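You operate a simulated robot arm through the tools that you are given. There is no shell and no other tool. Be economical: measure what you need, move in short steps, check, and stop when the job is done.

You are at the controls of a simulated two-armed robot. One attempt, no reset.

TASK
Bring the full crate from the lift table into the crate bench's frame.
Fine: first stack the small crate from the frame on LOT 35; wind the table level, slide the crate over, wind it down again.
Where things are to end (x, y in the base frame): full crate within 0.045 m of [0.61, 0.49].

Only the result counts: the job must be done as asked and must still hold three seconds after the hand-in. Knocking over, shifting, dropping, spilling or breaking anything else fails it.

THE ROBOT
Two 7-joint arms with two-finger parallel grippers on one trunk, on a base that drives. Base frame: it is fixed to the floor where the robot stands at the start and does not move with it; the origin is under the middle of the robot, x ahead of it, y to its left, z up. Readings come in m, degrees, newtons and seconds.
The left shoulder is at the start at [0.05, 0.161, 1.148], the right one opposite. With the tool pointing down near the work surface each hand reaches from about 0.1 to 0.62 m from the robot's upright axis, wherever it stands, measured 20 degrees to its own side. Places, roughly: lift crank [0.4, 1.3, 0.8]; lift table top [0.7, 1, 0.5]; small crate [-1.5, -4.75, 1]. Payload 3.43 kg a hand.
Tool frame (each hand has its own): the origin (TCP) lies between the finger pads and is the grasp point; the fingertips stand 0.03 m ahead of it; z points along the fingers, y is the line along which they close. Largest opening 0.094 m; finger width 0.028, thickness 0.01; the body of the gripper, 0.05 by 0.096 m, starts 0.055 m behind the TCP.
Orientation is told as [roll, pitch, yaw] about the base's x, y, z axes, in that order, counted from this pose: with the fingers straight down and closing along the base's y, the tool's x points along the base's -x, its y along +y and its z along -z.

THE INTERFACE
- The arms move only by the tool jog_arm. It takes "left_plan", "right_plan" or both (then of equal length, played together; a hand with none holds still); each is a list of rows, each a list of 7 numbers: the turn, a rotation vector about the base's x, y, z in degrees, then the shift along the base's x, y, z in m, then the opening in per cent of the stroke, from 0 (shut) to 100 (fully open). In form: [[wx, wy, wz, x, y, z, gripper], ...]. A call has 1 to 8 rows; each row is the pose to reach, as a shift and turn from the pose commanded when the call began. Rows are played at 5 a second. More than 0.05 m and 8.6 degrees between two rows, or a gripper value outside its range, and nothing of the call is played. A pose out of reach is approached as far as the arm can. The call stops where the force on the tool passes 90 N (or 10 N more than at its start, if that is more) or the arm is blocked; 0.2 s more then pass. Each finger travels about 0.045 m/s and halts on what it meets, pressing with about 26 N; the grip force reading is that of the motor and also rises with nothing between the fingers. The clock runs only during rows and for 0.2 s after the last one: add rows that repeat a pose to give the fingers time. It gives the time, the measured TCP pose, the force on the tool (base axes), the opening and the grip force at its end, in the units of the frame above (readings bear some noise), with the torque about the TCP (base axes, N m) and any sound that the robot's microphone picked up.
- Cameras (640 x 400 px; columns grow to the right, rows downward): "scene" is now at [0.1244, 0.0217, 1.3034]; the picture's right is [0.20, -0.98, 0.00], its down [-0.32, -0.07, -0.94] and it looks along [0.92, 0.19, -0.33] (base axes); focal length 214 px, centre (320, 200). "left" rides on the left gripper at [0.076, -0.014, -0.102] in its tool frame; the picture's right is [0.18, 0.98, 0.00], its down [-0.75, 0.14, -0.64] and it looks along [-0.63, 0.12, 0.77] (tool axes); focal length 243 px, centre (320, 200). "right" rides on the right gripper at [0.076, 0.014, -0.102] in its tool frame; the picture's right is [-0.18, 0.98, 0.00], its down [-0.75, -0.14, -0.64] and it looks along [-0.63, -0.12, 0.77] (tool axes); focal length 243 px, centre (320, 200). There is no depth. A picture from a camera that has moved, and an enlarged one, comes with that camera's place and axes in the base frame and with its lens. The place of the scene camera against the robot may be out by one fixed shift of up to 0.012 m in any direction.
- get_image(camera): a new picture of that camera. The clock stands still meanwhile.
- lift_body(by): slides the trunk up (or, below 0, down) by that many m; the arms and the scene camera ride with it, the base frame stays. It gives what a move gives, with no picture.
- base_move(legs): drives the robot by 1 to 6 legs, each [ahead, left, turn to the left] in m, m and degrees, along the robot's own axes; the way and the turn of a leg run together, so that a leg with both is an arc; at most 1.5 m and 180 degrees a leg. The arms and the cameras ride along, it lands a little off, and it stops where it bumps. It gives what a move gives.
- aim_head(pan, tilt): turns the head with the scene camera to pan (to the left, within 80 degrees either way) and tilt (down, from -29 to 69), counted from straight ahead of the robot. It gives what a move gives.
- inspect(camera, box): a new picture of the part [left, top, right, bottom] of that camera's present view, enlarged. The clock stands still meanwhile.
- finish_job(): hands the job in; it is judged then, once.

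Work in short steps. Places have to be worked out from the pictures, the camera data and where the tool is seen: move nearer, look again, correct. Check each grasp and each placing, and mend what went wrong. You have 120 turns and 108 pictures in all, those below and enlarged ones among them. Open the grippers and draw the arms clear of the work before you hand the job in, unless the task says otherwise; then end with one line.

The tools are called after "Call:" as a command line: name --argument value ..., lists and objects as JSON in quotes. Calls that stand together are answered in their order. jog_arm: Moves the arms, as the interface text tells. Its arguments: {"type":"object","properties":{"left_plan":{"type":"array","items":{"type":"array","items":{"type":"number"}}},"right_plan":{"type":"array","items":{"type":"array","items":{"type":"number"}}}},"required":[]} The other tools are called the same way: lift_body (by) slides the trunk up or down; base_move (legs) drives the base; aim_head (pan, tilt) turns the head that bears the scene camera; get_image (camera) takes a picture; inspect (camera, box) takes an enlarged picture of a part of a camera's view; finish_job () hands the job in.

At the start:

```text
time: 0.0
left_tool_pos: [0.2466, 0.327, 1.2608]
left_orientation: [-0.1, 0.1, 0.0]
left_ft_force: [0.0, -0.3, 0.7]
left_ft_torque: [-0.01, -0.06, 0.0]
left_opening: 0.0942
left_finger_force: 0.1
right_tool_pos: [0.2858, 0.0124, 1.2532]
right_orientation: [-0.1, 0.0, 0.0]
right_ft_force: [0.3, -0.6, 0.0]
right_ft_torque: [0.01, 0.02, -0.01]
right_opening: 0.0938
right_finger_force: 0.1
trunk travel left (down, up): [-0.175, 0.092]
robot x, y, heading: [-0.0004, 0.0016, -0.3]
head pan, tilt: [11.7, 19.2]
```

scene: 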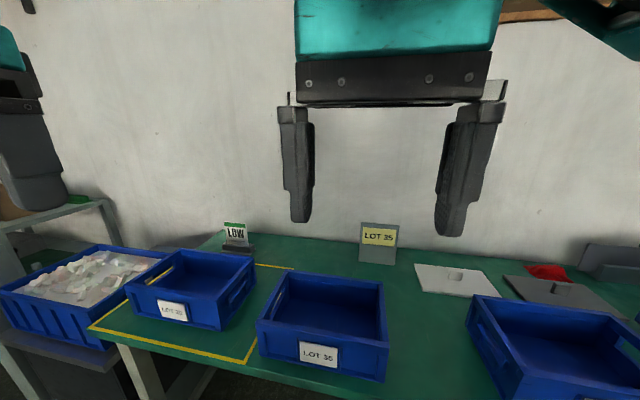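
right: 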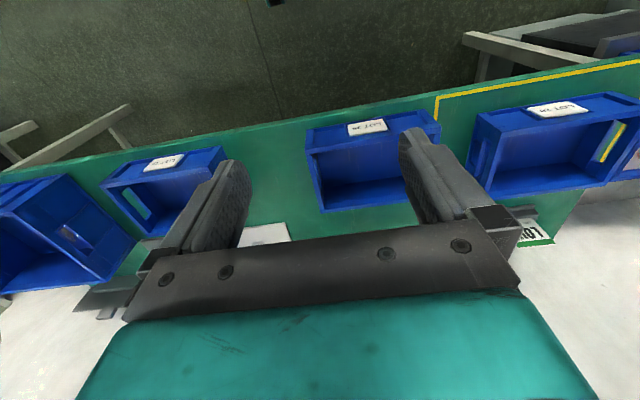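
left: 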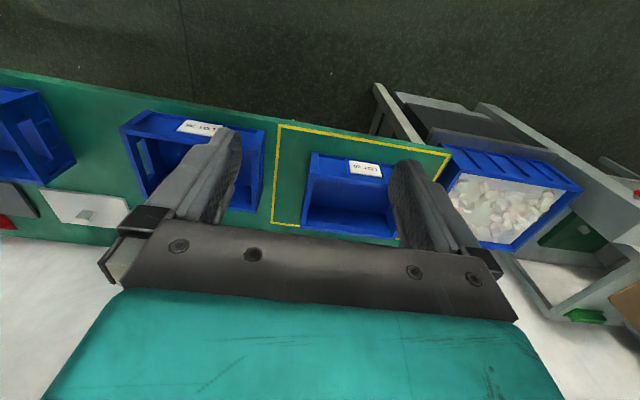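

I'll start by looking closely at the bench labels and over to the lift table on the left.

Call:
inspect --camera "scene" --box '[80, 210, 400, 400]'

Call:
aim_head --pan 60 --tilt 30

Call:
get_image --camera "scene"

```text
2.00 times, centred on (240, 305) of scene
camera zoom: at [0.1244, 0.0217, 1.3034], right [0.2, -0.98, 0.0], down [-0.32, -0.07, -0.94], along [0.92, 0.19, -0.33], focal length 429 px, centre (480, -10)
```

zoom: 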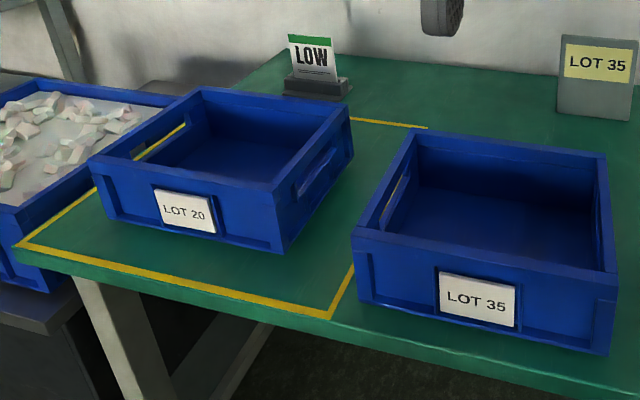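

```text
time: 1.2
left_tool_pos: [0.2481, 0.3266, 1.2599]
left_orientation: [0.0, 0.0, 0.0]
left_ft_force: [0.9, 0.4, 0.1]
left_ft_torque: [-0.02, 0.02, -0.02]
left_opening: 0.0941
left_finger_force: 0.1
right_tool_pos: [0.2836, 0.0116, 1.2542]
right_orientation: [0.0, 0.0, 0.0]
right_ft_force: [0.2, -0.2, -0.1]
right_ft_torque: [0.01, 0.02, -0.01]
right_opening: 0.0938
right_finger_force: 0.1
trunk travel left (down, up): [-0.175, 0.092]
robot x, y, heading: [-0.002, 0.0018, -0.0]
head pan, tilt: [60.0, 30.0]
```

```text
103 pictures are left
camera scene: at [0.0784, 0.0811, 1.2861], right [0.87, -0.5, 0.0], down [-0.25, -0.43, -0.87], along [0.43, 0.75, -0.5], focal length 214 px, centre (320, 200)
```

scene: 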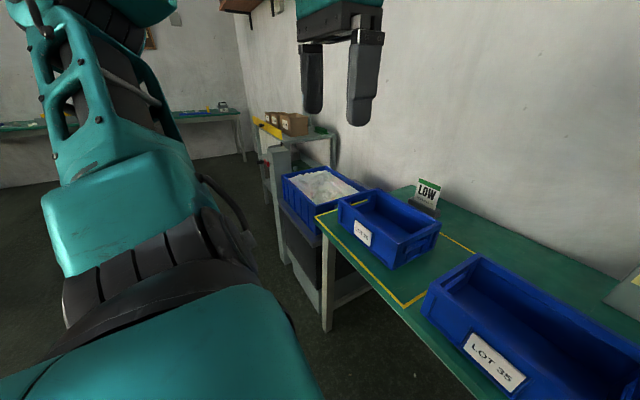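

The left arm blocks part of the view; I zoom on the lift table and look further round.

Call:
inspect --camera "scene" --box '[220, 90, 460, 330]'

Call:
inspect --camera "left" --box '[260, 60, 640, 330]'

Call:
inspect --camera "right" --box '[0, 60, 640, 330]'

```text
1.67 times, centred on (340, 210) of scene
camera zoom: at [0.0784, 0.0811, 1.2861], right [0.87, -0.5, 0.0], down [-0.25, -0.43, -0.87], along [0.43, 0.75, -0.5], focal length 358 px, centre (287, 183)
```

zoom: 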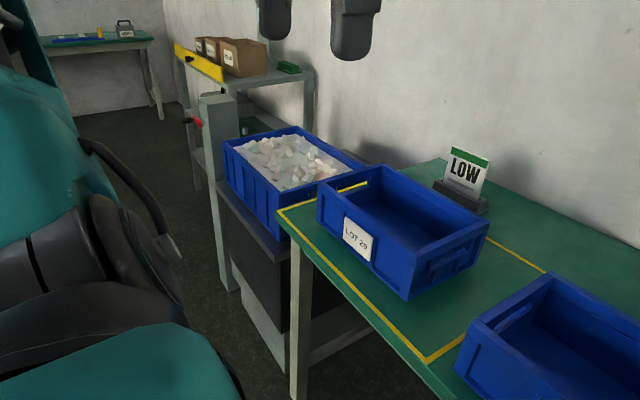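

```text
1.48 times, centred on (450, 195) of left
camera zoom: at [0.1718, 0.3114, 1.3621], right [-0.18, 0.98, 0.0], down [0.75, 0.14, 0.64], along [0.63, 0.12, -0.77], focal length 359 px, centre (127, 207)
```

zoom: 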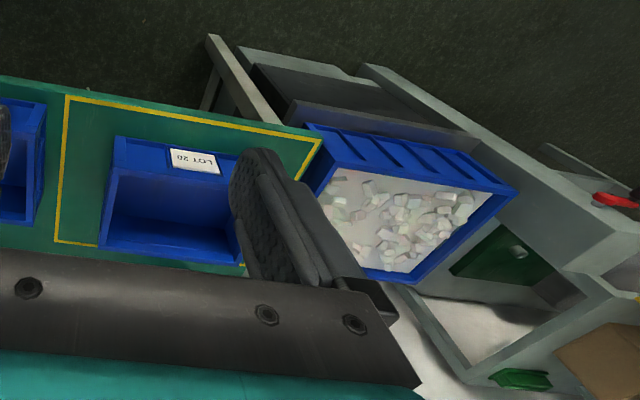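

```text
1.00 times, centred on (320, 195) of right
camera zoom: at [0.2058, 0.0257, 1.3562], right [0.18, 0.98, 0.0], down [0.75, -0.14, 0.64], along [0.63, -0.12, -0.77], focal length 243 px, centre (320, 205)
```

zoom: 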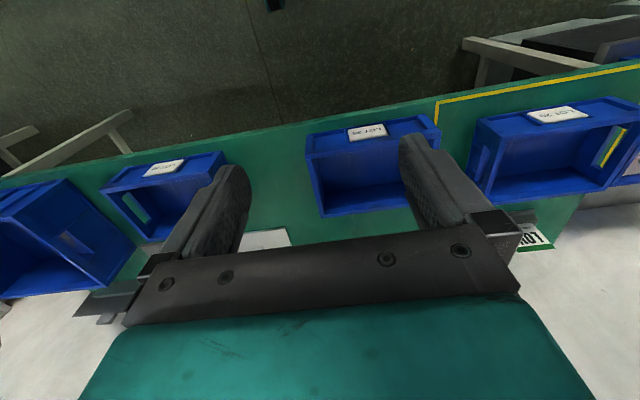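

Next I check the rest of the bench to the right, and read the LOW sign.

Call:
inspect --camera "scene" --box '[400, 170, 460, 220]'

Call:
aim_head --pan -20 --tilt 35

Call:
get_image --camera "scene"

```text
8.00 times, centred on (430, 195) of scene
camera zoom: at [0.0784, 0.0811, 1.2861], right [0.87, -0.5, 0.0], down [-0.25, -0.43, -0.87], along [0.43, 0.75, -0.5], focal length 1716 px, centre (-560, 240)
```

zoom: 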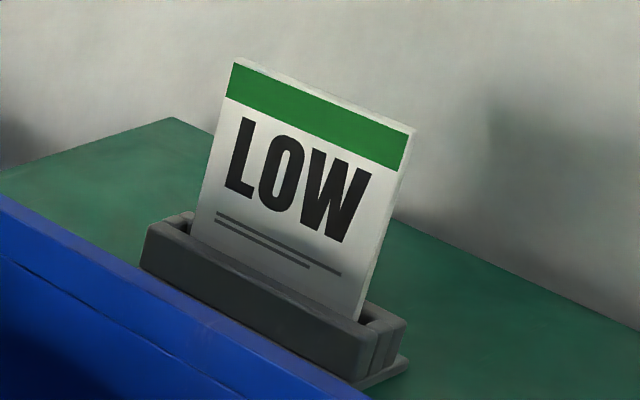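

```text
time: 2.7
left_tool_pos: [0.2476, 0.3257, 1.2612]
left_orientation: [0.0, 0.0, -0.1]
left_ft_force: [0.1, -0.5, 0.3]
left_ft_torque: [-0.01, 0.0, -0.03]
left_opening: 0.0938
left_finger_force: 0.1
right_tool_pos: [0.2868, 0.0101, 1.2533]
right_orientation: [0.1, 0.1, 0.2]
right_ft_force: [51.1, -41.2, -14.8]
right_ft_torque: [4.57, 4.26, 3.72]
right_opening: 0.094
right_finger_force: 0.1
trunk travel left (down, up): [-0.175, 0.092]
robot x, y, heading: [0.0007, 0.0006, -0.0]
head pan, tilt: [-20.0, 35.0]
```

```text
98 pictures are left
camera scene: at [0.1213, -0.018, 1.2867], right [-0.23, -0.97, 0.0], down [-0.48, 0.11, -0.87], along [0.85, -0.2, -0.49], focal length 214 px, centre (320, 200)
```

scene: 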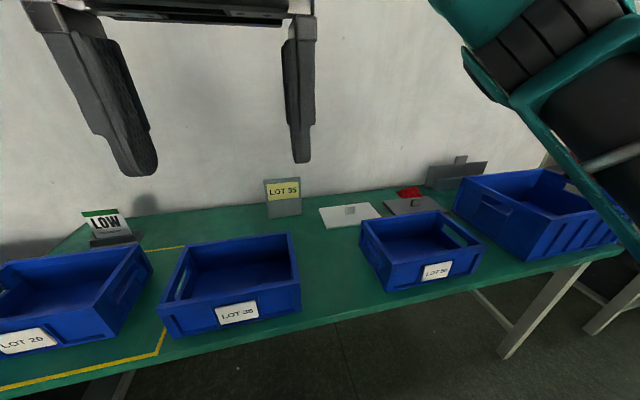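

The right hand reads a force — the head seems to touch it. I inspect the lot labels, then turn the head back.

Call:
inspect --camera "scene" --box '[150, 170, 500, 350]'

Call:
aim_head --pan 12 --tilt 45

Call:
get_image --camera "scene"

```text
1.83 times, centred on (325, 260) of scene
camera zoom: at [0.1213, -0.018, 1.2867], right [-0.23, -0.97, 0.0], down [-0.48, 0.11, -0.87], along [0.85, -0.2, -0.49], focal length 392 px, centre (311, 90)
```

zoom: 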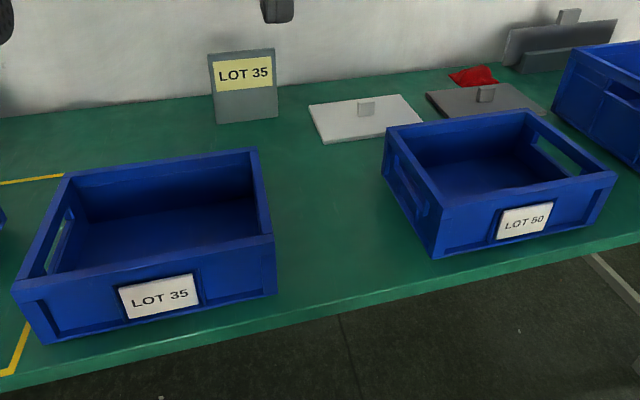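

```text
time: 3.7
left_tool_pos: [0.2478, 0.327, 1.261]
left_orientation: [0.1, 0.0, 0.0]
left_ft_force: [-0.1, -0.3, 0.7]
left_ft_torque: [0.02, 0.0, -0.01]
left_opening: 0.0941
left_finger_force: 0.1
right_tool_pos: [0.2868, 0.0123, 1.2483]
right_orientation: [-0.5, -0.5, -1.4]
right_ft_force: [37.4, 39.0, -38.1]
right_ft_torque: [-4.86, 0.25, -4.57]
right_opening: 0.094
right_finger_force: 0.1
trunk travel left (down, up): [-0.175, 0.092]
robot x, y, heading: [0.0005, -0.0013, -0.3]
head pan, tilt: [12.0, 45.0]
```

```text
96 pictures are left
camera scene: at [0.1202, 0.0144, 1.2777], right [0.13, -0.99, 0.0], down [-0.57, -0.08, -0.82], along [0.81, 0.11, -0.58], focal length 214 px, centre (320, 200)
```

scene: 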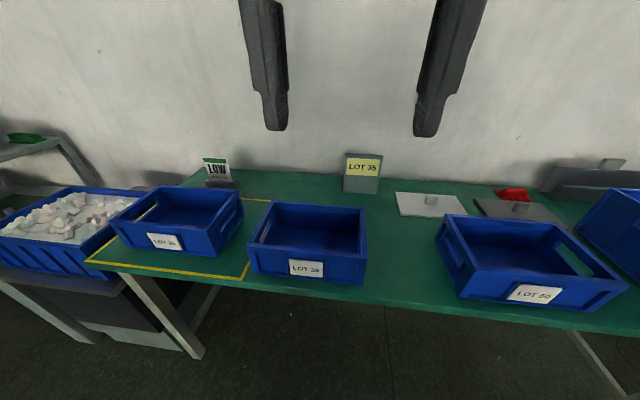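

The bench top triangulates to z≈0.78 (frame centre then matches [0.61, 0.49]). LOT 20 is in the frame, LOT 35 at about y 0.1. I move the right hand away from the head first.

Call:
jog_arm --right_plan '[[0, 0, 0, 0.03, -0.03, 0, 100], [0, 0, 0, 0.06, -0.06, 0, 100], [0, 0, 0, 0.08, -0.1, 0, 100], [0, 0, 0, 0.08, -0.14, 0, 100], [0, 0, 0, 0.08, -0.14, 0, 100]]'

Call:
aim_head --pan 15 --tilt 50

Call:
get_image --camera "left"

Call:
get_image --camera "scene"

```text
time: 4.9
left_tool_pos: [0.249, 0.3264, 1.2605]
left_orientation: [0.0, -0.2, -0.1]
left_ft_force: [-0.6, 0.5, 0.5]
left_ft_torque: [-0.01, 0.0, 0.01]
left_opening: 0.0939
left_finger_force: 0.0
right_tool_pos: [0.3622, -0.1271, 1.2546]
right_orientation: [0.1, 0.0, 0.1]
right_ft_force: [0.5, 0.8, -0.8]
right_ft_torque: [0.03, 0.0, 0.0]
right_opening: 0.0941
right_finger_force: 0.1
trunk travel left (down, up): [-0.175, 0.092]
robot x, y, heading: [0.0004, 0.0019, 0.1]
head pan, tilt: [12.0, 45.0]
```

```text
time: 5.5
left_tool_pos: [0.247, 0.326, 1.2615]
left_orientation: [0.0, 0.0, -0.1]
left_ft_force: [-0.5, -1.0, 0.3]
left_ft_torque: [0.03, 0.01, -0.01]
left_opening: 0.0937
left_finger_force: 0.0
right_tool_pos: [0.3636, -0.1263, 1.254]
right_orientation: [-0.1, 0.0, -0.1]
right_ft_force: [0.0, -0.2, -0.1]
right_ft_torque: [0.0, 0.04, -0.02]
right_opening: 0.0938
right_finger_force: 0.0
trunk travel left (down, up): [-0.175, 0.092]
robot x, y, heading: [0.0005, -0.0046, 0.1]
head pan, tilt: [15.0, 50.0]
```

```text
95 pictures are left
camera left: at [0.1718, 0.3114, 1.3621], right [-0.18, 0.98, 0.0], down [0.75, 0.14, 0.64], along [0.63, 0.12, -0.77], focal length 243 px, centre (320, 200)
```

left: 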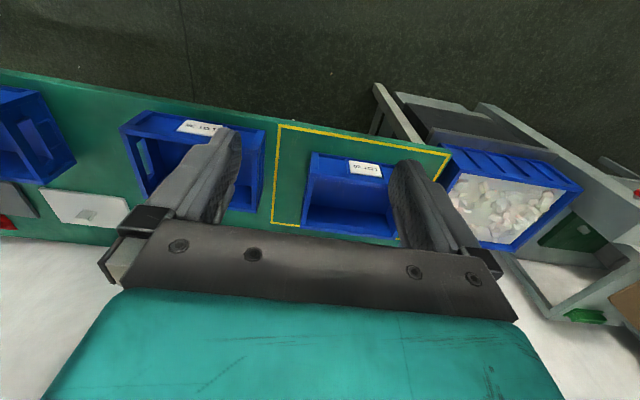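

```text
94 pictures are left
camera scene: at [0.1075, 0.0227, 1.2566], right [0.26, -0.97, 0.0], down [-0.74, -0.2, -0.64], along [0.62, 0.17, -0.77], focal length 214 px, centre (320, 200)
```

scene: 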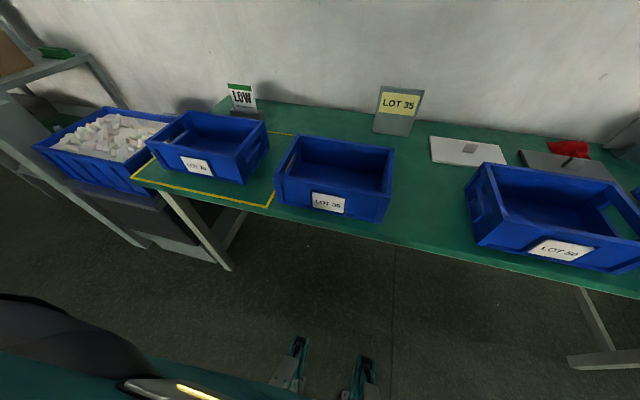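

Drive left to sit between the frame crate and LOT 35, and slightly ahead.

Call:
base_move --legs '[[0.1, 0.3, 0]]'

Call:
get_image --camera "scene"

Call:
get_image --camera "left"

Call:
get_image --camera "right"

```text
time: 7.6
left_tool_pos: [0.3483, 0.6245, 1.2605]
left_orientation: [0.0, 0.0, -0.1]
left_ft_force: [0.3, -0.3, -0.3]
left_ft_torque: [0.0, 0.01, 0.02]
left_opening: 0.0941
left_finger_force: 0.1
right_tool_pos: [0.4626, 0.1696, 1.2531]
right_orientation: [0.0, 0.0, -0.2]
right_ft_force: [0.2, 0.2, -0.9]
right_ft_torque: [-0.01, 0.01, -0.02]
right_opening: 0.0939
right_finger_force: 0.0
trunk travel left (down, up): [-0.175, 0.092]
robot x, y, heading: [0.0987, 0.2976, -0.1]
head pan, tilt: [15.0, 50.0]
```

```text
93 pictures are left
camera scene: at [0.2081, 0.3206, 1.2565], right [0.26, -0.97, 0.0], down [-0.74, -0.2, -0.64], along [0.62, 0.16, -0.77], focal length 214 px, centre (320, 200)
```

scene: 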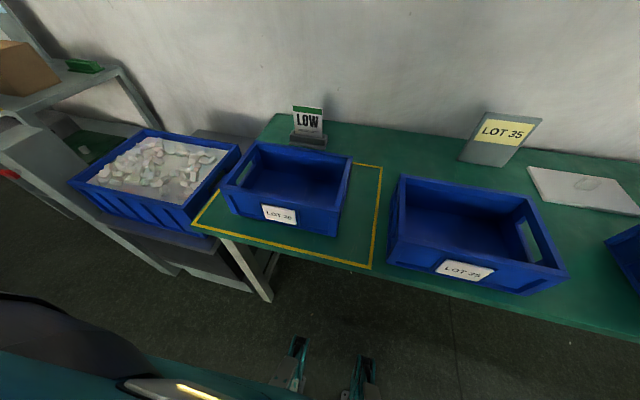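

```text
92 pictures are left
camera left: at [0.2732, 0.6091, 1.3619], right [-0.18, 0.98, 0.0], down [0.75, 0.14, 0.64], along [0.63, 0.12, -0.77], focal length 243 px, centre (320, 200)
```

left: 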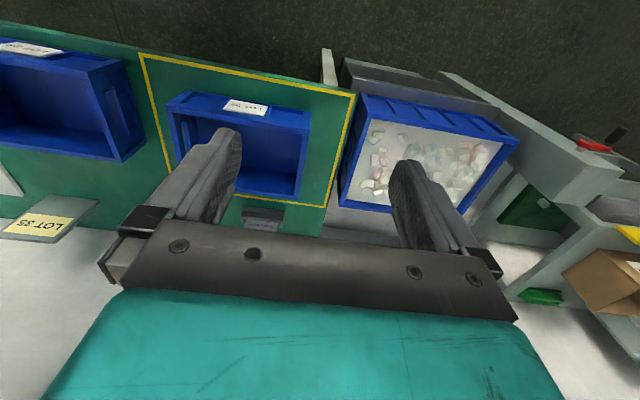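

```text
91 pictures are left
camera right: at [0.3859, 0.1838, 1.3562], right [0.19, 0.98, 0.0], down [0.75, -0.14, 0.64], along [0.63, -0.12, -0.77], focal length 243 px, centre (320, 200)
```

right: 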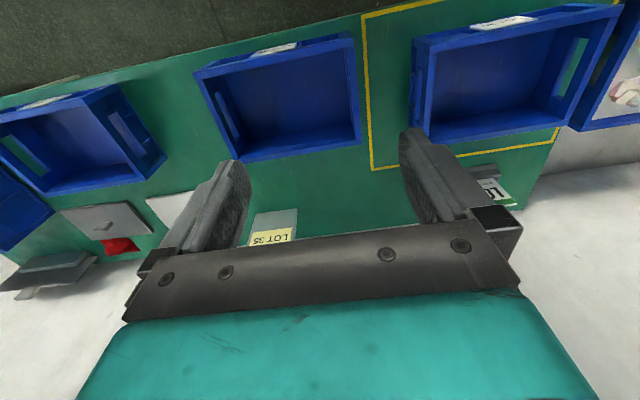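

The frame resolves well: bench z≈0.767, frame x 0.43–0.79, y 0.26–0.72. I zoom to fix the corners of LOT 20 and LOT 35.

Call:
inspect --camera "right" --box '[340, 0, 640, 190]'

Call:
inspect --camera "scene" --box '[200, 130, 400, 260]'

Call:
inspect --camera "right" --box '[170, 10, 390, 180]'

Call:
inspect --camera "scene" --box '[370, 150, 590, 310]'

```text
2.11 times, centred on (490, 95) of right
camera zoom: at [0.3859, 0.1838, 1.3562], right [0.19, 0.98, 0.0], down [0.75, -0.14, 0.64], along [0.63, -0.12, -0.77], focal length 511 px, centre (-38, 421)
```

zoom: 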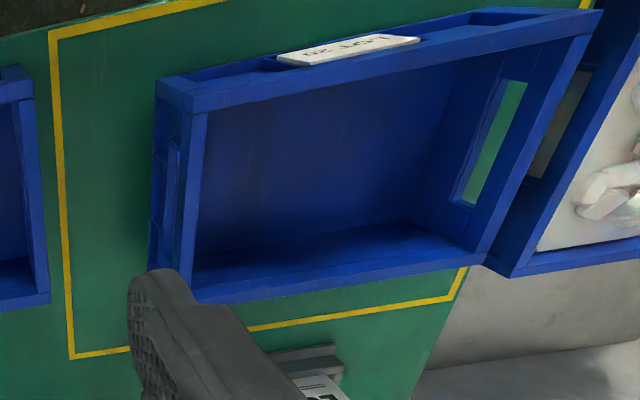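

```text
3.08 times, centred on (300, 195) of scene
camera zoom: at [0.2081, 0.3206, 1.2565], right [0.26, -0.97, 0.0], down [-0.74, -0.2, -0.64], along [0.62, 0.16, -0.77], focal length 660 px, centre (382, 215)
```

zoom: 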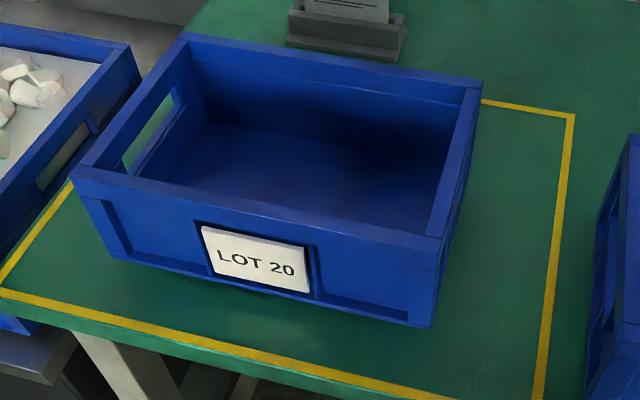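

```text
2.35 times, centred on (280, 95) of right
camera zoom: at [0.3859, 0.1838, 1.3562], right [0.19, 0.98, 0.0], down [0.75, -0.14, 0.64], along [0.63, -0.12, -0.77], focal length 571 px, centre (414, 447)
```

zoom: 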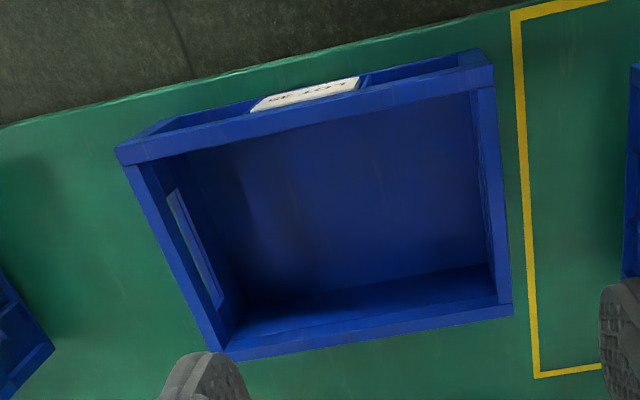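

```text
2.50 times, centred on (480, 230) of scene
camera zoom: at [0.2081, 0.3206, 1.2565], right [0.26, -0.97, 0.0], down [-0.74, -0.2, -0.64], along [0.62, 0.16, -0.77], focal length 536 px, centre (-80, 125)
```

zoom: 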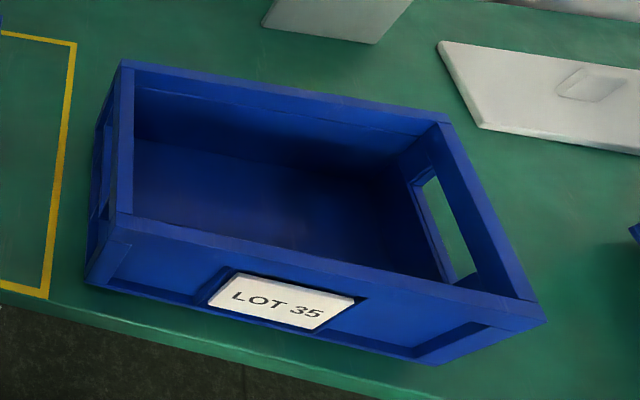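

LOT 20: rim z≈0.885, x 0.49–0.675, y 0.35–0.635 (centre ≈[0.585, 0.49]); LOT 35 centre ≈[0.542, 0.085]. I bring both hands above LOT 20's end walls.

Call:
jog_arm --left_plan '[[0, 0, 0, 0.034, 0.001, -0.034, 100], [0, 0, 0, 0.068, 0.001, -0.069, 100], [0, 0, 0, 0.101, 0.002, -0.103, 100], [0, 0, 0, 0.135, 0.002, -0.137, 100], [0, 0, 0, 0.169, 0.003, -0.171, 100], [0, 0, 0, 0.203, 0.003, -0.206, 100], [0, 0, 0, 0.237, 0.003, -0.24, 100], [0, 0, 0, 0.237, 0.003, -0.24, 100]]' --right_plan '[[0, 0, 0, 0.017, 0.027, -0.033, 100], [0, 0, 0, 0.035, 0.054, -0.066, 100], [0, 0, 0, 0.052, 0.081, -0.1, 100], [0, 0, 0, 0.07, 0.107, -0.133, 100], [0, 0, 0, 0.087, 0.134, -0.166, 100], [0, 0, 0, 0.105, 0.161, -0.2, 100], [0, 0, 0, 0.122, 0.188, -0.233, 100], [0, 0, 0, 0.122, 0.188, -0.233, 100]]'

Call:
get_image --camera "left"

Call:
get_image --camera "right"

Call:
get_image --camera "scene"

```text
time: 9.4
left_tool_pos: [0.5867, 0.627, 1.0187]
left_orientation: [0.0, -0.1, -0.2]
left_ft_force: [-0.4, -0.5, 0.5]
left_ft_torque: [-0.02, 0.01, -0.01]
left_opening: 0.0941
left_finger_force: 0.0
right_tool_pos: [0.5845, 0.3571, 1.0195]
right_orientation: [0.0, -0.1, -0.1]
right_ft_force: [-0.4, 0.3, 0.1]
right_ft_torque: [-0.01, 0.01, -0.04]
right_opening: 0.094
right_finger_force: 0.1
trunk travel left (down, up): [-0.175, 0.092]
robot x, y, heading: [0.1021, 0.2949, 0.1]
head pan, tilt: [15.0, 50.0]
```

```text
86 pictures are left
camera left: at [0.5104, 0.6116, 1.1212], right [-0.18, 0.98, 0.0], down [0.75, 0.14, 0.64], along [0.63, 0.12, -0.77], focal length 243 px, centre (320, 200)
```

left: 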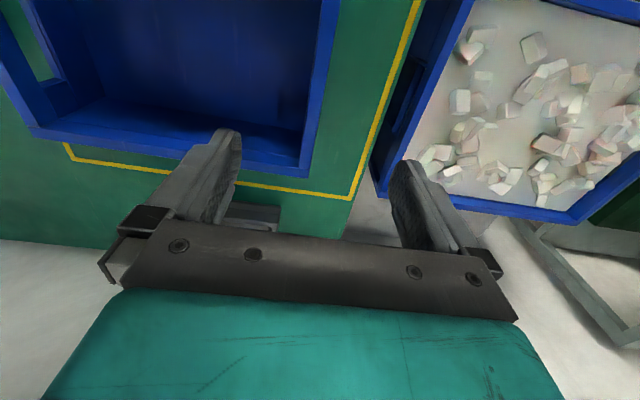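

```text
85 pictures are left
camera right: at [0.5074, 0.3716, 1.1223], right [0.19, 0.98, 0.0], down [0.75, -0.14, 0.64], along [0.63, -0.12, -0.77], focal length 243 px, centre (320, 200)
```

right: 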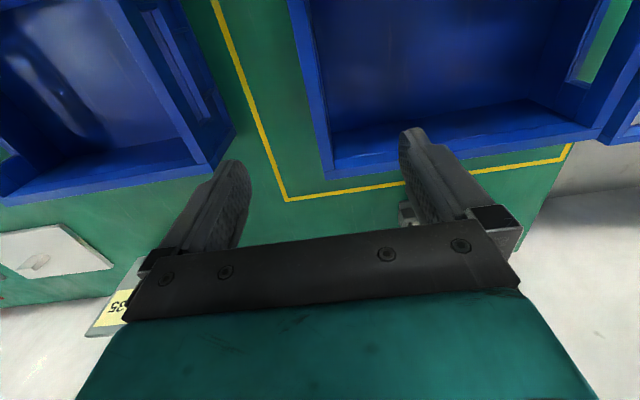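

```text
84 pictures are left
camera scene: at [0.2075, 0.3199, 1.2566], right [0.26, -0.97, 0.0], down [-0.74, -0.2, -0.64], along [0.62, 0.16, -0.77], focal length 214 px, centre (320, 200)
```

scene: 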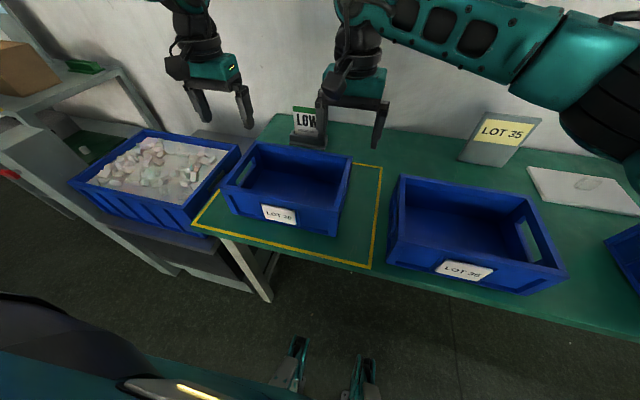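

Wall centres: left y≈0.615, right y≈0.357. Descend to TCP z 0.86 straddling the walls, then close.

Call:
jog_arm --left_plan '[[0, 0, 0, 0, -0.012, -0.04, 100], [0, 0, 0, 0, -0.012, -0.08, 100], [0, 0, 0, 0, -0.012, -0.12, 100], [0, 0, 0, 0, -0.012, -0.155, 100], [0, 0, 0, 0, -0.012, -0.155, 100]]' --right_plan '[[0, 0, 0, 0, 0, -0.04, 100], [0, 0, 0, 0, 0, -0.08, 100], [0, 0, 0, 0, 0, -0.12, 100], [0, 0, 0, 0, 0, -0.156, 100], [0, 0, 0, 0, 0, -0.156, 100]]'

Call:
get_image --camera "scene"

Call:
get_image --camera "left"

```text
time: 10.6
left_tool_pos: [0.5856, 0.6145, 0.865]
left_orientation: [0.0, -0.1, -0.1]
left_ft_force: [0.2, 0.7, -0.2]
left_ft_torque: [0.01, 0.01, -0.04]
left_opening: 0.094
left_finger_force: 0.1
right_tool_pos: [0.5844, 0.3567, 0.8642]
right_orientation: [0.1, -0.2, -0.1]
right_ft_force: [-0.4, 0.4, -0.6]
right_ft_torque: [-0.03, -0.02, 0.01]
right_opening: 0.0941
right_finger_force: 0.0
trunk travel left (down, up): [-0.175, 0.092]
robot x, y, heading: [0.1004, 0.297, -0.2]
head pan, tilt: [15.0, 50.0]
```

```text
83 pictures are left
camera scene: at [0.2078, 0.3201, 1.2566], right [0.26, -0.97, 0.0], down [-0.74, -0.2, -0.64], along [0.62, 0.16, -0.77], focal length 214 px, centre (320, 200)
```

scene: 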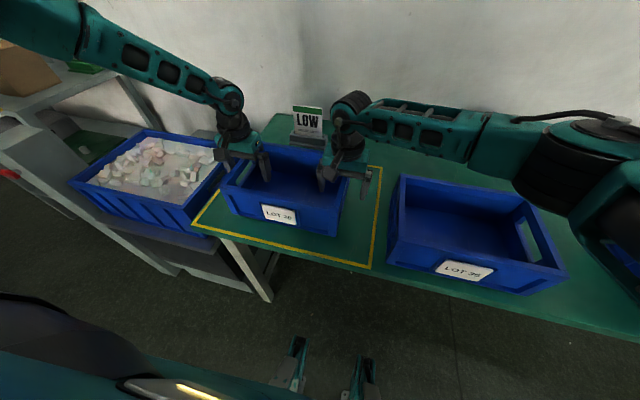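

```text
82 pictures are left
camera left: at [0.5091, 0.5994, 0.9653], right [-0.18, 0.98, 0.0], down [0.75, 0.14, 0.64], along [0.63, 0.12, -0.77], focal length 243 px, centre (320, 200)
```

left: 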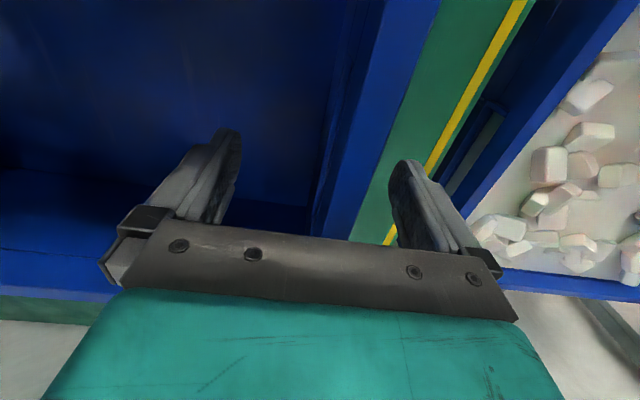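

Both hands straddle the walls. Close both.

Call:
jog_arm --left_plan '[[0, 0, 0, 0, 0, 0, 50], [0, 0, 0, 0, 0, 0, 0], [0, 0, 0, 0, 0, 0, 0], [0, 0, 0, 0, 0, 0, 0], [0, 0, 0, 0, 0, 0, 0], [0, 0, 0, 0, 0, 0, 0], [0, 0, 0, 0, 0, 0, 0]]' --right_plan '[[0, 0, 0, 0, 0, 0, 50], [0, 0, 0, 0, 0, 0, 0], [0, 0, 0, 0, 0, 0, 0], [0, 0, 0, 0, 0, 0, 0], [0, 0, 0, 0, 0, 0, 0], [0, 0, 0, 0, 0, 0, 0], [0, 0, 0, 0, 0, 0, 0]]'

```text
time: 12.2
left_tool_pos: [0.585, 0.6196, 0.8634]
left_orientation: [0.7, 0.0, 0.1]
left_ft_force: [-0.3, 40.4, 6.4]
left_ft_torque: [-1.42, 0.2, 0.12]
left_opening: 0.0175
left_finger_force: 25.8
right_tool_pos: [0.5861, 0.3523, 0.8647]
right_orientation: [-0.6, 0.0, -0.6]
right_ft_force: [-0.5, -37.9, 3.1]
right_ft_torque: [1.17, 0.01, 0.31]
right_opening: 0.0176
right_finger_force: 26.1
trunk travel left (down, up): [-0.175, 0.092]
robot x, y, heading: [0.0992, 0.2978, -0.2]
head pan, tilt: [15.0, 50.0]
```

Gripped (17.5 mm walls), but the hands are squeezed apart by ~5 mm each; relieve that, then lift 2 cm to test.

Call:
jog_arm --left_plan '[[0, 0, 0, 0, 0.006, 0, 0], [0, 0, 0, 0, 0.006, 0.01, 0], [0, 0, 0, 0, 0.006, 0.03, 0], [0, 0, 0, 0, 0.006, 0.03, 0]]' --right_plan '[[0, 0, 0, 0, -0.006, 0, 0], [0, 0, 0, 0, -0.006, 0.01, 0], [0, 0, 0, 0, -0.006, 0.03, 0], [0, 0, 0, 0, -0.006, 0.03, 0]]'

Call:
get_image --camera "scene"

```text
time: 13.2
left_tool_pos: [0.5858, 0.6199, 0.8949]
left_orientation: [-0.1, 0.0, -0.3]
left_ft_force: [-1.3, 2.4, -1.8]
left_ft_torque: [0.37, 0.13, -0.12]
left_opening: 0.017
left_finger_force: 26.4
right_tool_pos: [0.5841, 0.3522, 0.8946]
right_orientation: [0.2, 0.0, -0.2]
right_ft_force: [1.1, -2.6, 0.1]
right_ft_torque: [-0.06, -0.11, -0.23]
right_opening: 0.0173
right_finger_force: 26.0
trunk travel left (down, up): [-0.175, 0.092]
robot x, y, heading: [0.1007, 0.3025, -0.3]
head pan, tilt: [15.0, 50.0]
```

```text
81 pictures are left
camera scene: at [0.2082, 0.3202, 1.2565], right [0.26, -0.97, 0.0], down [-0.74, -0.2, -0.64], along [0.62, 0.16, -0.77], focal length 214 px, centre (320, 200)
```

scene: 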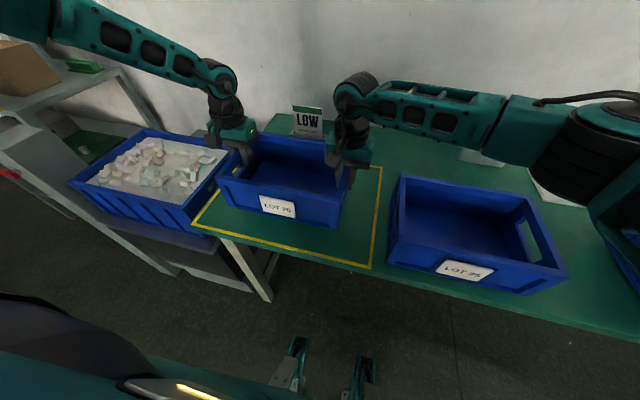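

Lifted cleanly. Raise a further 0.14 m, then carry right toward LOT 35.

Call:
jog_arm --left_plan '[[0, 0, 0, 0, 0, 0.035, 0], [0, 0, 0, 0, 0, 0.07, 0], [0, 0, 0, 0, 0, 0.105, 0], [0, 0, 0, 0, 0, 0.14, 0], [0, 0, 0, -0.004, -0.04, 0.14, 0], [0, 0, 0, -0.009, -0.085, 0.14, 0], [0, 0, 0, -0.014, -0.13, 0.14, 0], [0, 0, 0, -0.018, -0.17, 0.14, 0]]' --right_plan '[[0, 0, 0, 0, 0, 0.035, 0], [0, 0, 0, 0, 0, 0.07, 0], [0, 0, 0, 0, 0, 0.105, 0], [0, 0, 0, 0, 0, 0.14, 0], [0, 0, 0, -0.004, -0.04, 0.14, 0], [0, 0, 0, -0.009, -0.085, 0.14, 0], [0, 0, 0, -0.014, -0.13, 0.14, 0], [0, 0, 0, -0.018, -0.17, 0.14, 0]]'

Call:
jog_arm --left_plan '[[0, 0, 0, -0.004, -0.04, 0, 0], [0, 0, 0, -0.009, -0.085, 0, 0], [0, 0, 0, -0.014, -0.13, 0, 0], [0, 0, 0, -0.018, -0.175, 0, 0], [0, 0, 0, -0.022, -0.21, 0, 0], [0, 0, 0, -0.025, -0.233, 0, 0], [0, 0, 0, -0.025, -0.233, 0, 0]]' --right_plan '[[0, 0, 0, -0.004, -0.04, 0, 0], [0, 0, 0, -0.009, -0.085, 0, 0], [0, 0, 0, -0.014, -0.13, 0, 0], [0, 0, 0, -0.018, -0.175, 0, 0], [0, 0, 0, -0.022, -0.21, 0, 0], [0, 0, 0, -0.025, -0.233, 0, 0], [0, 0, 0, -0.025, -0.233, 0, 0]]'

Call:
aim_head --pan -30 --tilt 45

Call:
get_image --camera "scene"

Call:
get_image --camera "left"

Call:
get_image --camera "right"

```text
time: 15.0
left_tool_pos: [0.5668, 0.4488, 1.034]
left_orientation: [0.0, 0.0, -0.2]
left_ft_force: [0.0, -11.6, -2.2]
left_ft_torque: [0.41, 0.04, -0.13]
left_opening: 0.0171
left_finger_force: 26.2
right_tool_pos: [0.5673, 0.1814, 1.0359]
right_orientation: [0.1, 0.0, -0.1]
right_ft_force: [0.7, 11.2, -0.8]
right_ft_torque: [-0.23, -0.06, -0.05]
right_opening: 0.0171
right_finger_force: 25.6
trunk travel left (down, up): [-0.175, 0.092]
robot x, y, heading: [0.1008, 0.2968, -0.0]
head pan, tilt: [15.0, 50.0]
```

```text
time: 15.9
left_tool_pos: [0.5141, 0.3869, 1.0451]
left_orientation: [-2.9, -1.0, -0.7]
left_ft_force: [10.7, -52.5, -5.1]
left_ft_torque: [1.82, 0.74, 1.09]
left_opening: 0.0776
left_finger_force: 26.5
left hand out of reach, approached as far as the arm can: row 1, 2, 3, 4
right_tool_pos: [0.5472, 0.0647, 1.0366]
right_orientation: [2.8, -0.4, 4.3]
right_ft_force: [-10.8, 53.8, 2.0]
right_ft_torque: [-1.35, -0.71, 0.93]
right_opening: 0.0816
right_finger_force: 27.4
trunk travel left (down, up): [-0.175, 0.092]
robot x, y, heading: [0.1003, 0.2994, -0.2]
head pan, tilt: [15.0, 50.0]
stopped in row 4 (left hand): the force on the tool passed its limit (the readings are from after the stop); the commanded pose is now the measured one
```

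```text
time: 17.1
left_tool_pos: [0.5149, 0.3887, 1.0445]
left_orientation: [-2.6, -0.9, -0.6]
left_ft_force: [11.3, -52.2, -4.2]
left_ft_torque: [1.81, 0.58, 0.99]
left_opening: 0.0724
left_finger_force: 25.6
right_tool_pos: [0.5473, 0.0622, 1.035]
right_orientation: [2.8, -0.3, 3.9]
right_ft_force: [-11.0, 53.2, 0.5]
right_ft_torque: [-1.4, -0.61, 0.93]
right_opening: 0.0938
right_finger_force: 26.5
trunk travel left (down, up): [-0.175, 0.092]
robot x, y, heading: [0.1012, 0.2979, -0.2]
head pan, tilt: [-30.0, 45.0]
```

```text
80 pictures are left
camera scene: at [0.2041, 0.2595, 1.2634], right [-0.5, -0.87, 0.0], down [-0.61, 0.35, -0.71], along [0.61, -0.35, -0.71], focal length 214 px, centre (320, 200)
```

scene: 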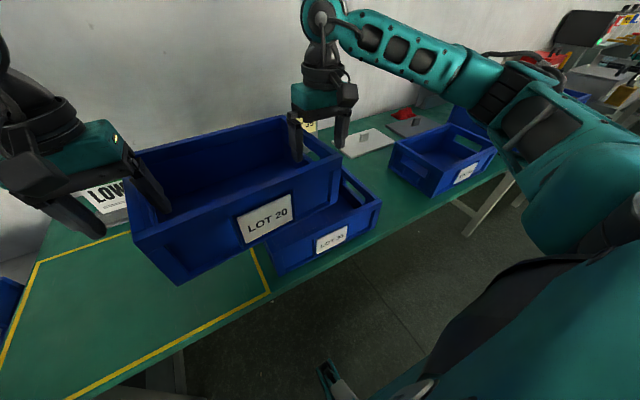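

```text
79 pictures are left
camera left: at [0.437, 0.379, 1.1454], right [-0.17, 0.98, -0.05], down [0.74, 0.16, 0.65], along [0.65, 0.08, -0.76], focal length 243 px, centre (320, 200)
```

left: 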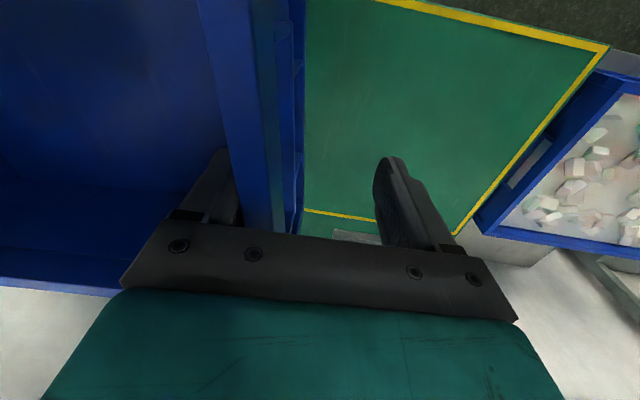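

```text
78 pictures are left
camera right: at [0.4698, 0.0655, 1.1381], right [0.12, 0.99, 0.05], down [0.76, -0.12, 0.64], along [0.64, -0.04, -0.77], focal length 243 px, centre (320, 200)
```

right: 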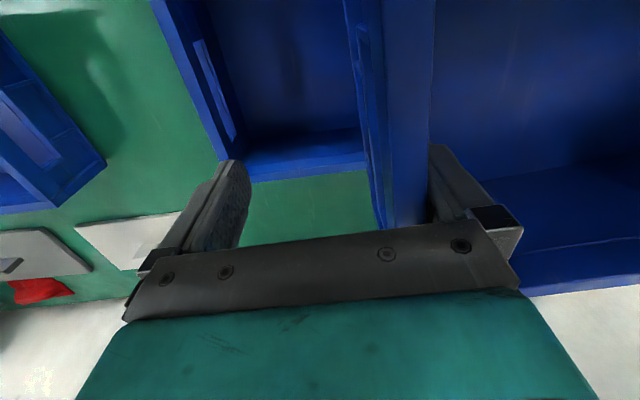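

The left arm hit its inner reach limit while the right went on, so the hands spread; the crate is still held by the inner fingers' outward pull. I ease the right hand back toward the left so both fingers close again on the walls.

Call:
jog_arm --right_plan '[[0, 0, 0, 0, 0.006, 0, 0], [0, 0, 0, 0, 0.012, 0, 0], [0, 0, 0, 0, 0.018, 0, 0], [0, 0, 0, 0, 0.024, 0, 0], [0, 0, 0, 0, 0.024, 0, 0]]'

Call:
get_image --camera "scene"

```text
time: 18.3
left_tool_pos: [0.5146, 0.388, 1.045]
left_orientation: [-2.7, -1.0, -0.6]
left_ft_force: [11.7, -51.6, -2.3]
left_ft_torque: [1.69, 0.29, 0.78]
left_opening: 0.0357
left_finger_force: 25.5
right_tool_pos: [0.5481, 0.0855, 1.0351]
right_orientation: [2.8, -0.2, 3.8]
right_ft_force: [-11.1, 50.7, 0.9]
right_ft_torque: [-1.53, -0.33, 0.9]
right_opening: 0.0833
right_finger_force: 26.4
trunk travel left (down, up): [-0.175, 0.092]
robot x, y, heading: [0.1001, 0.2986, -0.5]
head pan, tilt: [-30.0, 45.0]
```

```text
77 pictures are left
camera scene: at [0.204, 0.2594, 1.2634], right [-0.5, -0.86, 0.0], down [-0.61, 0.36, -0.71], along [0.61, -0.36, -0.71], focal length 214 px, centre (320, 200)
```

scene: 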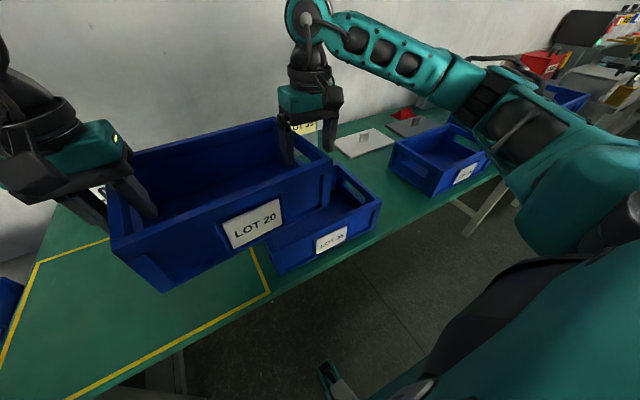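

Working as expected: the left fingers are closing. Continue the same way.

Call:
jog_arm --right_plan '[[0, 0, 0, 0, 0.006, 0, 0], [0, 0, 0, 0, 0.012, 0, 0], [0, 0, 0, 0, 0.018, 0, 0], [0, 0, 0, 0, 0.024, 0, 0], [0, 0, 0, 0, 0.028, 0, 0], [0, 0, 0, 0, 0.028, 0, 0]]'

```text
time: 19.7
left_tool_pos: [0.5153, 0.3895, 1.0442]
left_orientation: [-2.8, -1.0, -0.5]
left_ft_force: [11.4, -51.4, -3.2]
left_ft_torque: [1.68, 0.15, 0.73]
left_opening: 0.0238
left_finger_force: 26.0
right_tool_pos: [0.548, 0.1135, 1.0352]
right_orientation: [2.9, -0.4, 3.8]
right_ft_force: [-11.4, 50.9, 1.2]
right_ft_torque: [-1.41, -0.18, 0.7]
right_opening: 0.04
right_finger_force: 25.9
trunk travel left (down, up): [-0.175, 0.092]
robot x, y, heading: [0.1004, 0.2989, 0.1]
head pan, tilt: [-30.0, 45.0]
```

Call:
jog_arm --right_plan '[[0, 0, 0, 0, 0.005, 0, 0], [0, 0, 0, 0, 0.01, 0, 0], [0, 0, 0, 0, 0.014, 0, 0], [0, 0, 0, 0, 0.014, 0, 0], [0, 0, 0, 0, 0.014, 0, 0]]'

Call:
get_image --camera "scene"

```text
time: 20.9
left_tool_pos: [0.5144, 0.3893, 1.0438]
left_orientation: [-2.5, -0.9, -0.5]
left_ft_force: [9.4, -43.6, -5.4]
left_ft_torque: [1.67, 0.23, 0.75]
left_opening: 0.0231
left_finger_force: 26.2
right_tool_pos: [0.5484, 0.1258, 1.0355]
right_orientation: [2.6, -0.3, 3.5]
right_ft_force: [-10.5, 43.3, 2.2]
right_ft_torque: [-1.17, -0.24, 0.58]
right_opening: 0.0191
right_finger_force: 25.8
trunk travel left (down, up): [-0.175, 0.092]
robot x, y, heading: [0.1011, 0.2953, -0.2]
head pan, tilt: [-30.0, 45.0]
```

```text
76 pictures are left
camera scene: at [0.2041, 0.2595, 1.2634], right [-0.5, -0.86, 0.0], down [-0.61, 0.36, -0.71], along [0.61, -0.36, -0.71], focal length 214 px, centre (320, 200)
```

scene: 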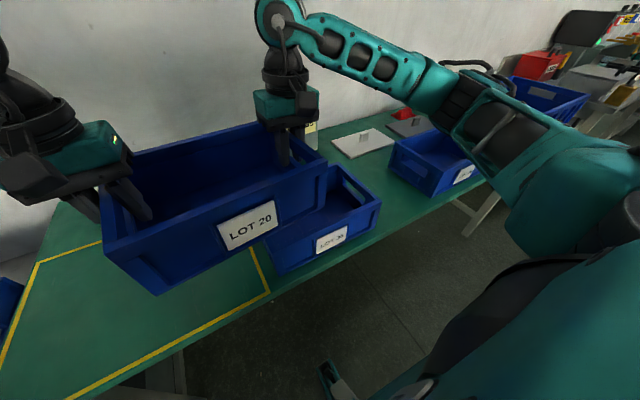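

Regripped. I relax the tension, move both hands back +y into comfortable reach, square the hands and take out the crate's slight yaw.

Call:
jog_arm --left_plan '[[0, 0, 0, 0, 0, 0, 0], [0, 0, 0, 0, 0.02, 0, 0], [0, 0, 0, 0, 0.04, 0, 0], [1, 0.3, 0.2, 0.01, 0.05, -0.002, 0], [2, 0.6, 0.4, 0.02, 0.05, -0.005, 0], [2.9, 1, 0.7, 0.033, 0.05, -0.009, 0], [2.9, 1, 0.7, 0.033, 0.05, -0.009, 0]]' --right_plan '[[0, 0, 0, 0, 0.004, 0, 0], [0, 0, 0, 0, 0.024, 0, 0], [0, 0, 0, 0, 0.044, 0, 0], [-1, 0.1, -1.4, 0, 0.054, 0, 0], [-2, 0.2, -2.8, 0, 0.054, 0, 0], [-2.8, 0.4, -4.3, 0, 0.053, 0, 0], [-2.8, 0.4, -4.3, 0, 0.053, 0, 0]]'

Call:
get_image --camera "scene"

```text
time: 22.5
left_tool_pos: [0.5468, 0.442, 1.0341]
left_orientation: [0.8, 0.2, 0.3]
left_ft_force: [3.4, -16.5, -0.7]
left_ft_torque: [-0.7, -0.24, 0.17]
left_opening: 0.0175
left_finger_force: 26.0
right_tool_pos: [0.5507, 0.1745, 1.0346]
right_orientation: [-0.6, 0.2, -1.5]
right_ft_force: [-3.5, 17.6, -2.2]
right_ft_torque: [0.4, 0.2, 0.56]
right_opening: 0.0179
right_finger_force: 26.0
trunk travel left (down, up): [-0.175, 0.092]
robot x, y, heading: [0.0983, 0.2971, -0.1]
head pan, tilt: [-30.0, 45.0]
```

```text
75 pictures are left
camera scene: at [0.2039, 0.2594, 1.2635], right [-0.5, -0.86, 0.0], down [-0.61, 0.36, -0.71], along [0.61, -0.36, -0.71], focal length 214 px, centre (320, 200)
```

scene: 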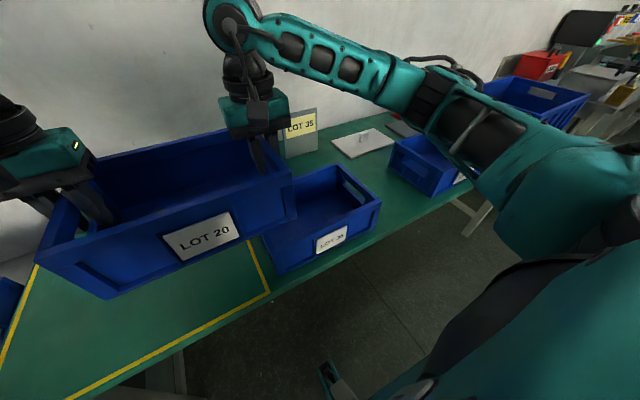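

Crate is square and firmly gripped. Now drive the base right 0.22 m to bring it over LOT 35.

Call:
base_move --legs '[[0, -0.22, 0]]'

Call:
get_image --camera "scene"

Call:
get_image --camera "left"

Call:
get_image --camera "right"

```text
time: 24.2
left_tool_pos: [0.5464, 0.2222, 1.0342]
left_orientation: [1.0, 0.3, 0.3]
left_ft_force: [3.9, -15.0, -0.9]
left_ft_torque: [-0.63, -0.06, 0.17]
left_opening: 0.0175
left_finger_force: 26.5
right_tool_pos: [0.5493, -0.0459, 1.0354]
right_orientation: [-0.6, 0.2, -1.3]
right_ft_force: [-2.9, 15.8, -2.0]
right_ft_torque: [0.46, 0.01, 0.64]
right_opening: 0.0178
right_finger_force: 26.1
trunk travel left (down, up): [-0.175, 0.092]
robot x, y, heading: [0.1015, 0.0781, 0.1]
head pan, tilt: [-30.0, 45.0]
```

```text
74 pictures are left
camera scene: at [0.2035, 0.0391, 1.2634], right [-0.5, -0.86, 0.0], down [-0.61, 0.36, -0.71], along [0.61, -0.35, -0.71], focal length 214 px, centre (320, 200)
```

scene: 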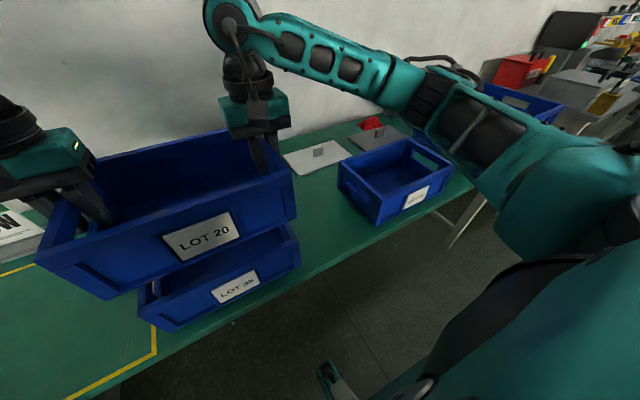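

```text
73 pictures are left
camera left: at [0.471, 0.2045, 1.1369], right [-0.19, 0.98, 0.02], down [0.76, 0.13, 0.64], along [0.63, 0.13, -0.77], focal length 243 px, centre (320, 200)
```

left: 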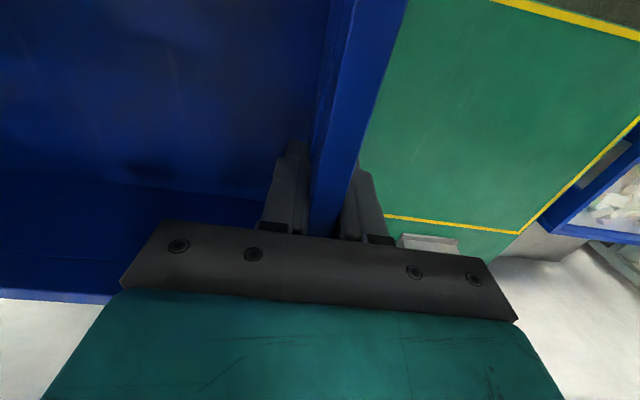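

```text
72 pictures are left
camera right: at [0.4723, -0.0295, 1.1379], right [0.21, 0.98, -0.01], down [0.75, -0.15, 0.64], along [0.63, -0.14, -0.77], focal length 243 px, centre (320, 200)
```

right: 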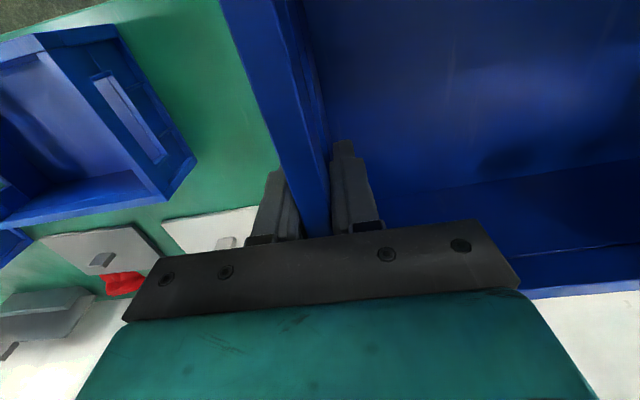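

LOT 20 hovers nearly over LOT 35 (estimated error ~1 cm in x, few mm in y). I lower to about 2 cm above and look square on.

Call:
jog_arm --left_plan '[[0, 0, 0, -0.002, -0.003, -0.01, 0], [0, 0, 0, -0.005, -0.006, -0.03, 0], [0, 0, 0, -0.005, -0.006, -0.03, 0]]' --right_plan '[[0, 0, 0, -0.004, 0.001, -0.01, 0], [0, 0, 0, -0.008, 0, -0.03, 0], [0, 0, 0, -0.008, 0, -0.03, 0]]'

Call:
aim_head --pan 0 --tilt 50

Call:
inspect --camera "scene" --box '[160, 60, 480, 260]'

```text
time: 25.0
left_tool_pos: [0.5412, 0.2187, 1.0056]
left_orientation: [1.4, 0.4, 0.5]
left_ft_force: [1.2, 33.4, -2.2]
left_ft_torque: [-1.36, 0.01, -0.39]
left_opening: 0.0179
left_finger_force: 25.7
right_tool_pos: [0.5399, -0.0473, 1.0044]
right_orientation: [-1.1, 0.2, -1.8]
right_ft_force: [0.0, -34.2, -1.1]
right_ft_torque: [1.37, -0.05, 0.54]
right_opening: 0.0182
right_finger_force: 26.2
trunk travel left (down, up): [-0.175, 0.092]
robot x, y, heading: [0.0953, 0.0737, -0.3]
head pan, tilt: [-30.0, 45.0]
```

```text
time: 25.9
left_tool_pos: [0.5413, 0.2184, 1.0041]
left_orientation: [1.4, 0.5, 0.4]
left_ft_force: [2.0, 36.6, -0.8]
left_ft_torque: [-1.42, -0.16, -0.34]
left_opening: 0.0177
left_finger_force: 26.3
right_tool_pos: [0.5406, -0.0471, 1.005]
right_orientation: [-1.0, 0.3, -1.6]
right_ft_force: [-1.9, -37.5, -1.8]
right_ft_torque: [1.37, 0.1, 0.59]
right_opening: 0.018
right_finger_force: 25.6
trunk travel left (down, up): [-0.175, 0.092]
robot x, y, heading: [0.0987, 0.0796, -0.3]
head pan, tilt: [0.0, 50.0]
```

```text
2.00 times, centred on (320, 160) of scene
camera zoom: at [0.2102, 0.0802, 1.2565], right [0.0, -1.0, 0.0], down [-0.77, 0.0, -0.64], along [0.64, 0.0, -0.77], focal length 429 px, centre (320, 280)
```

zoom: 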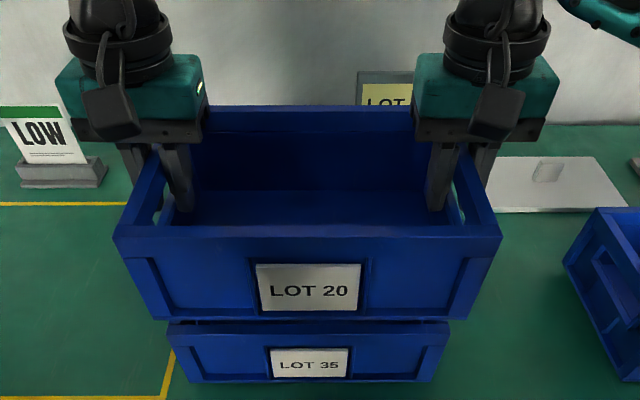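

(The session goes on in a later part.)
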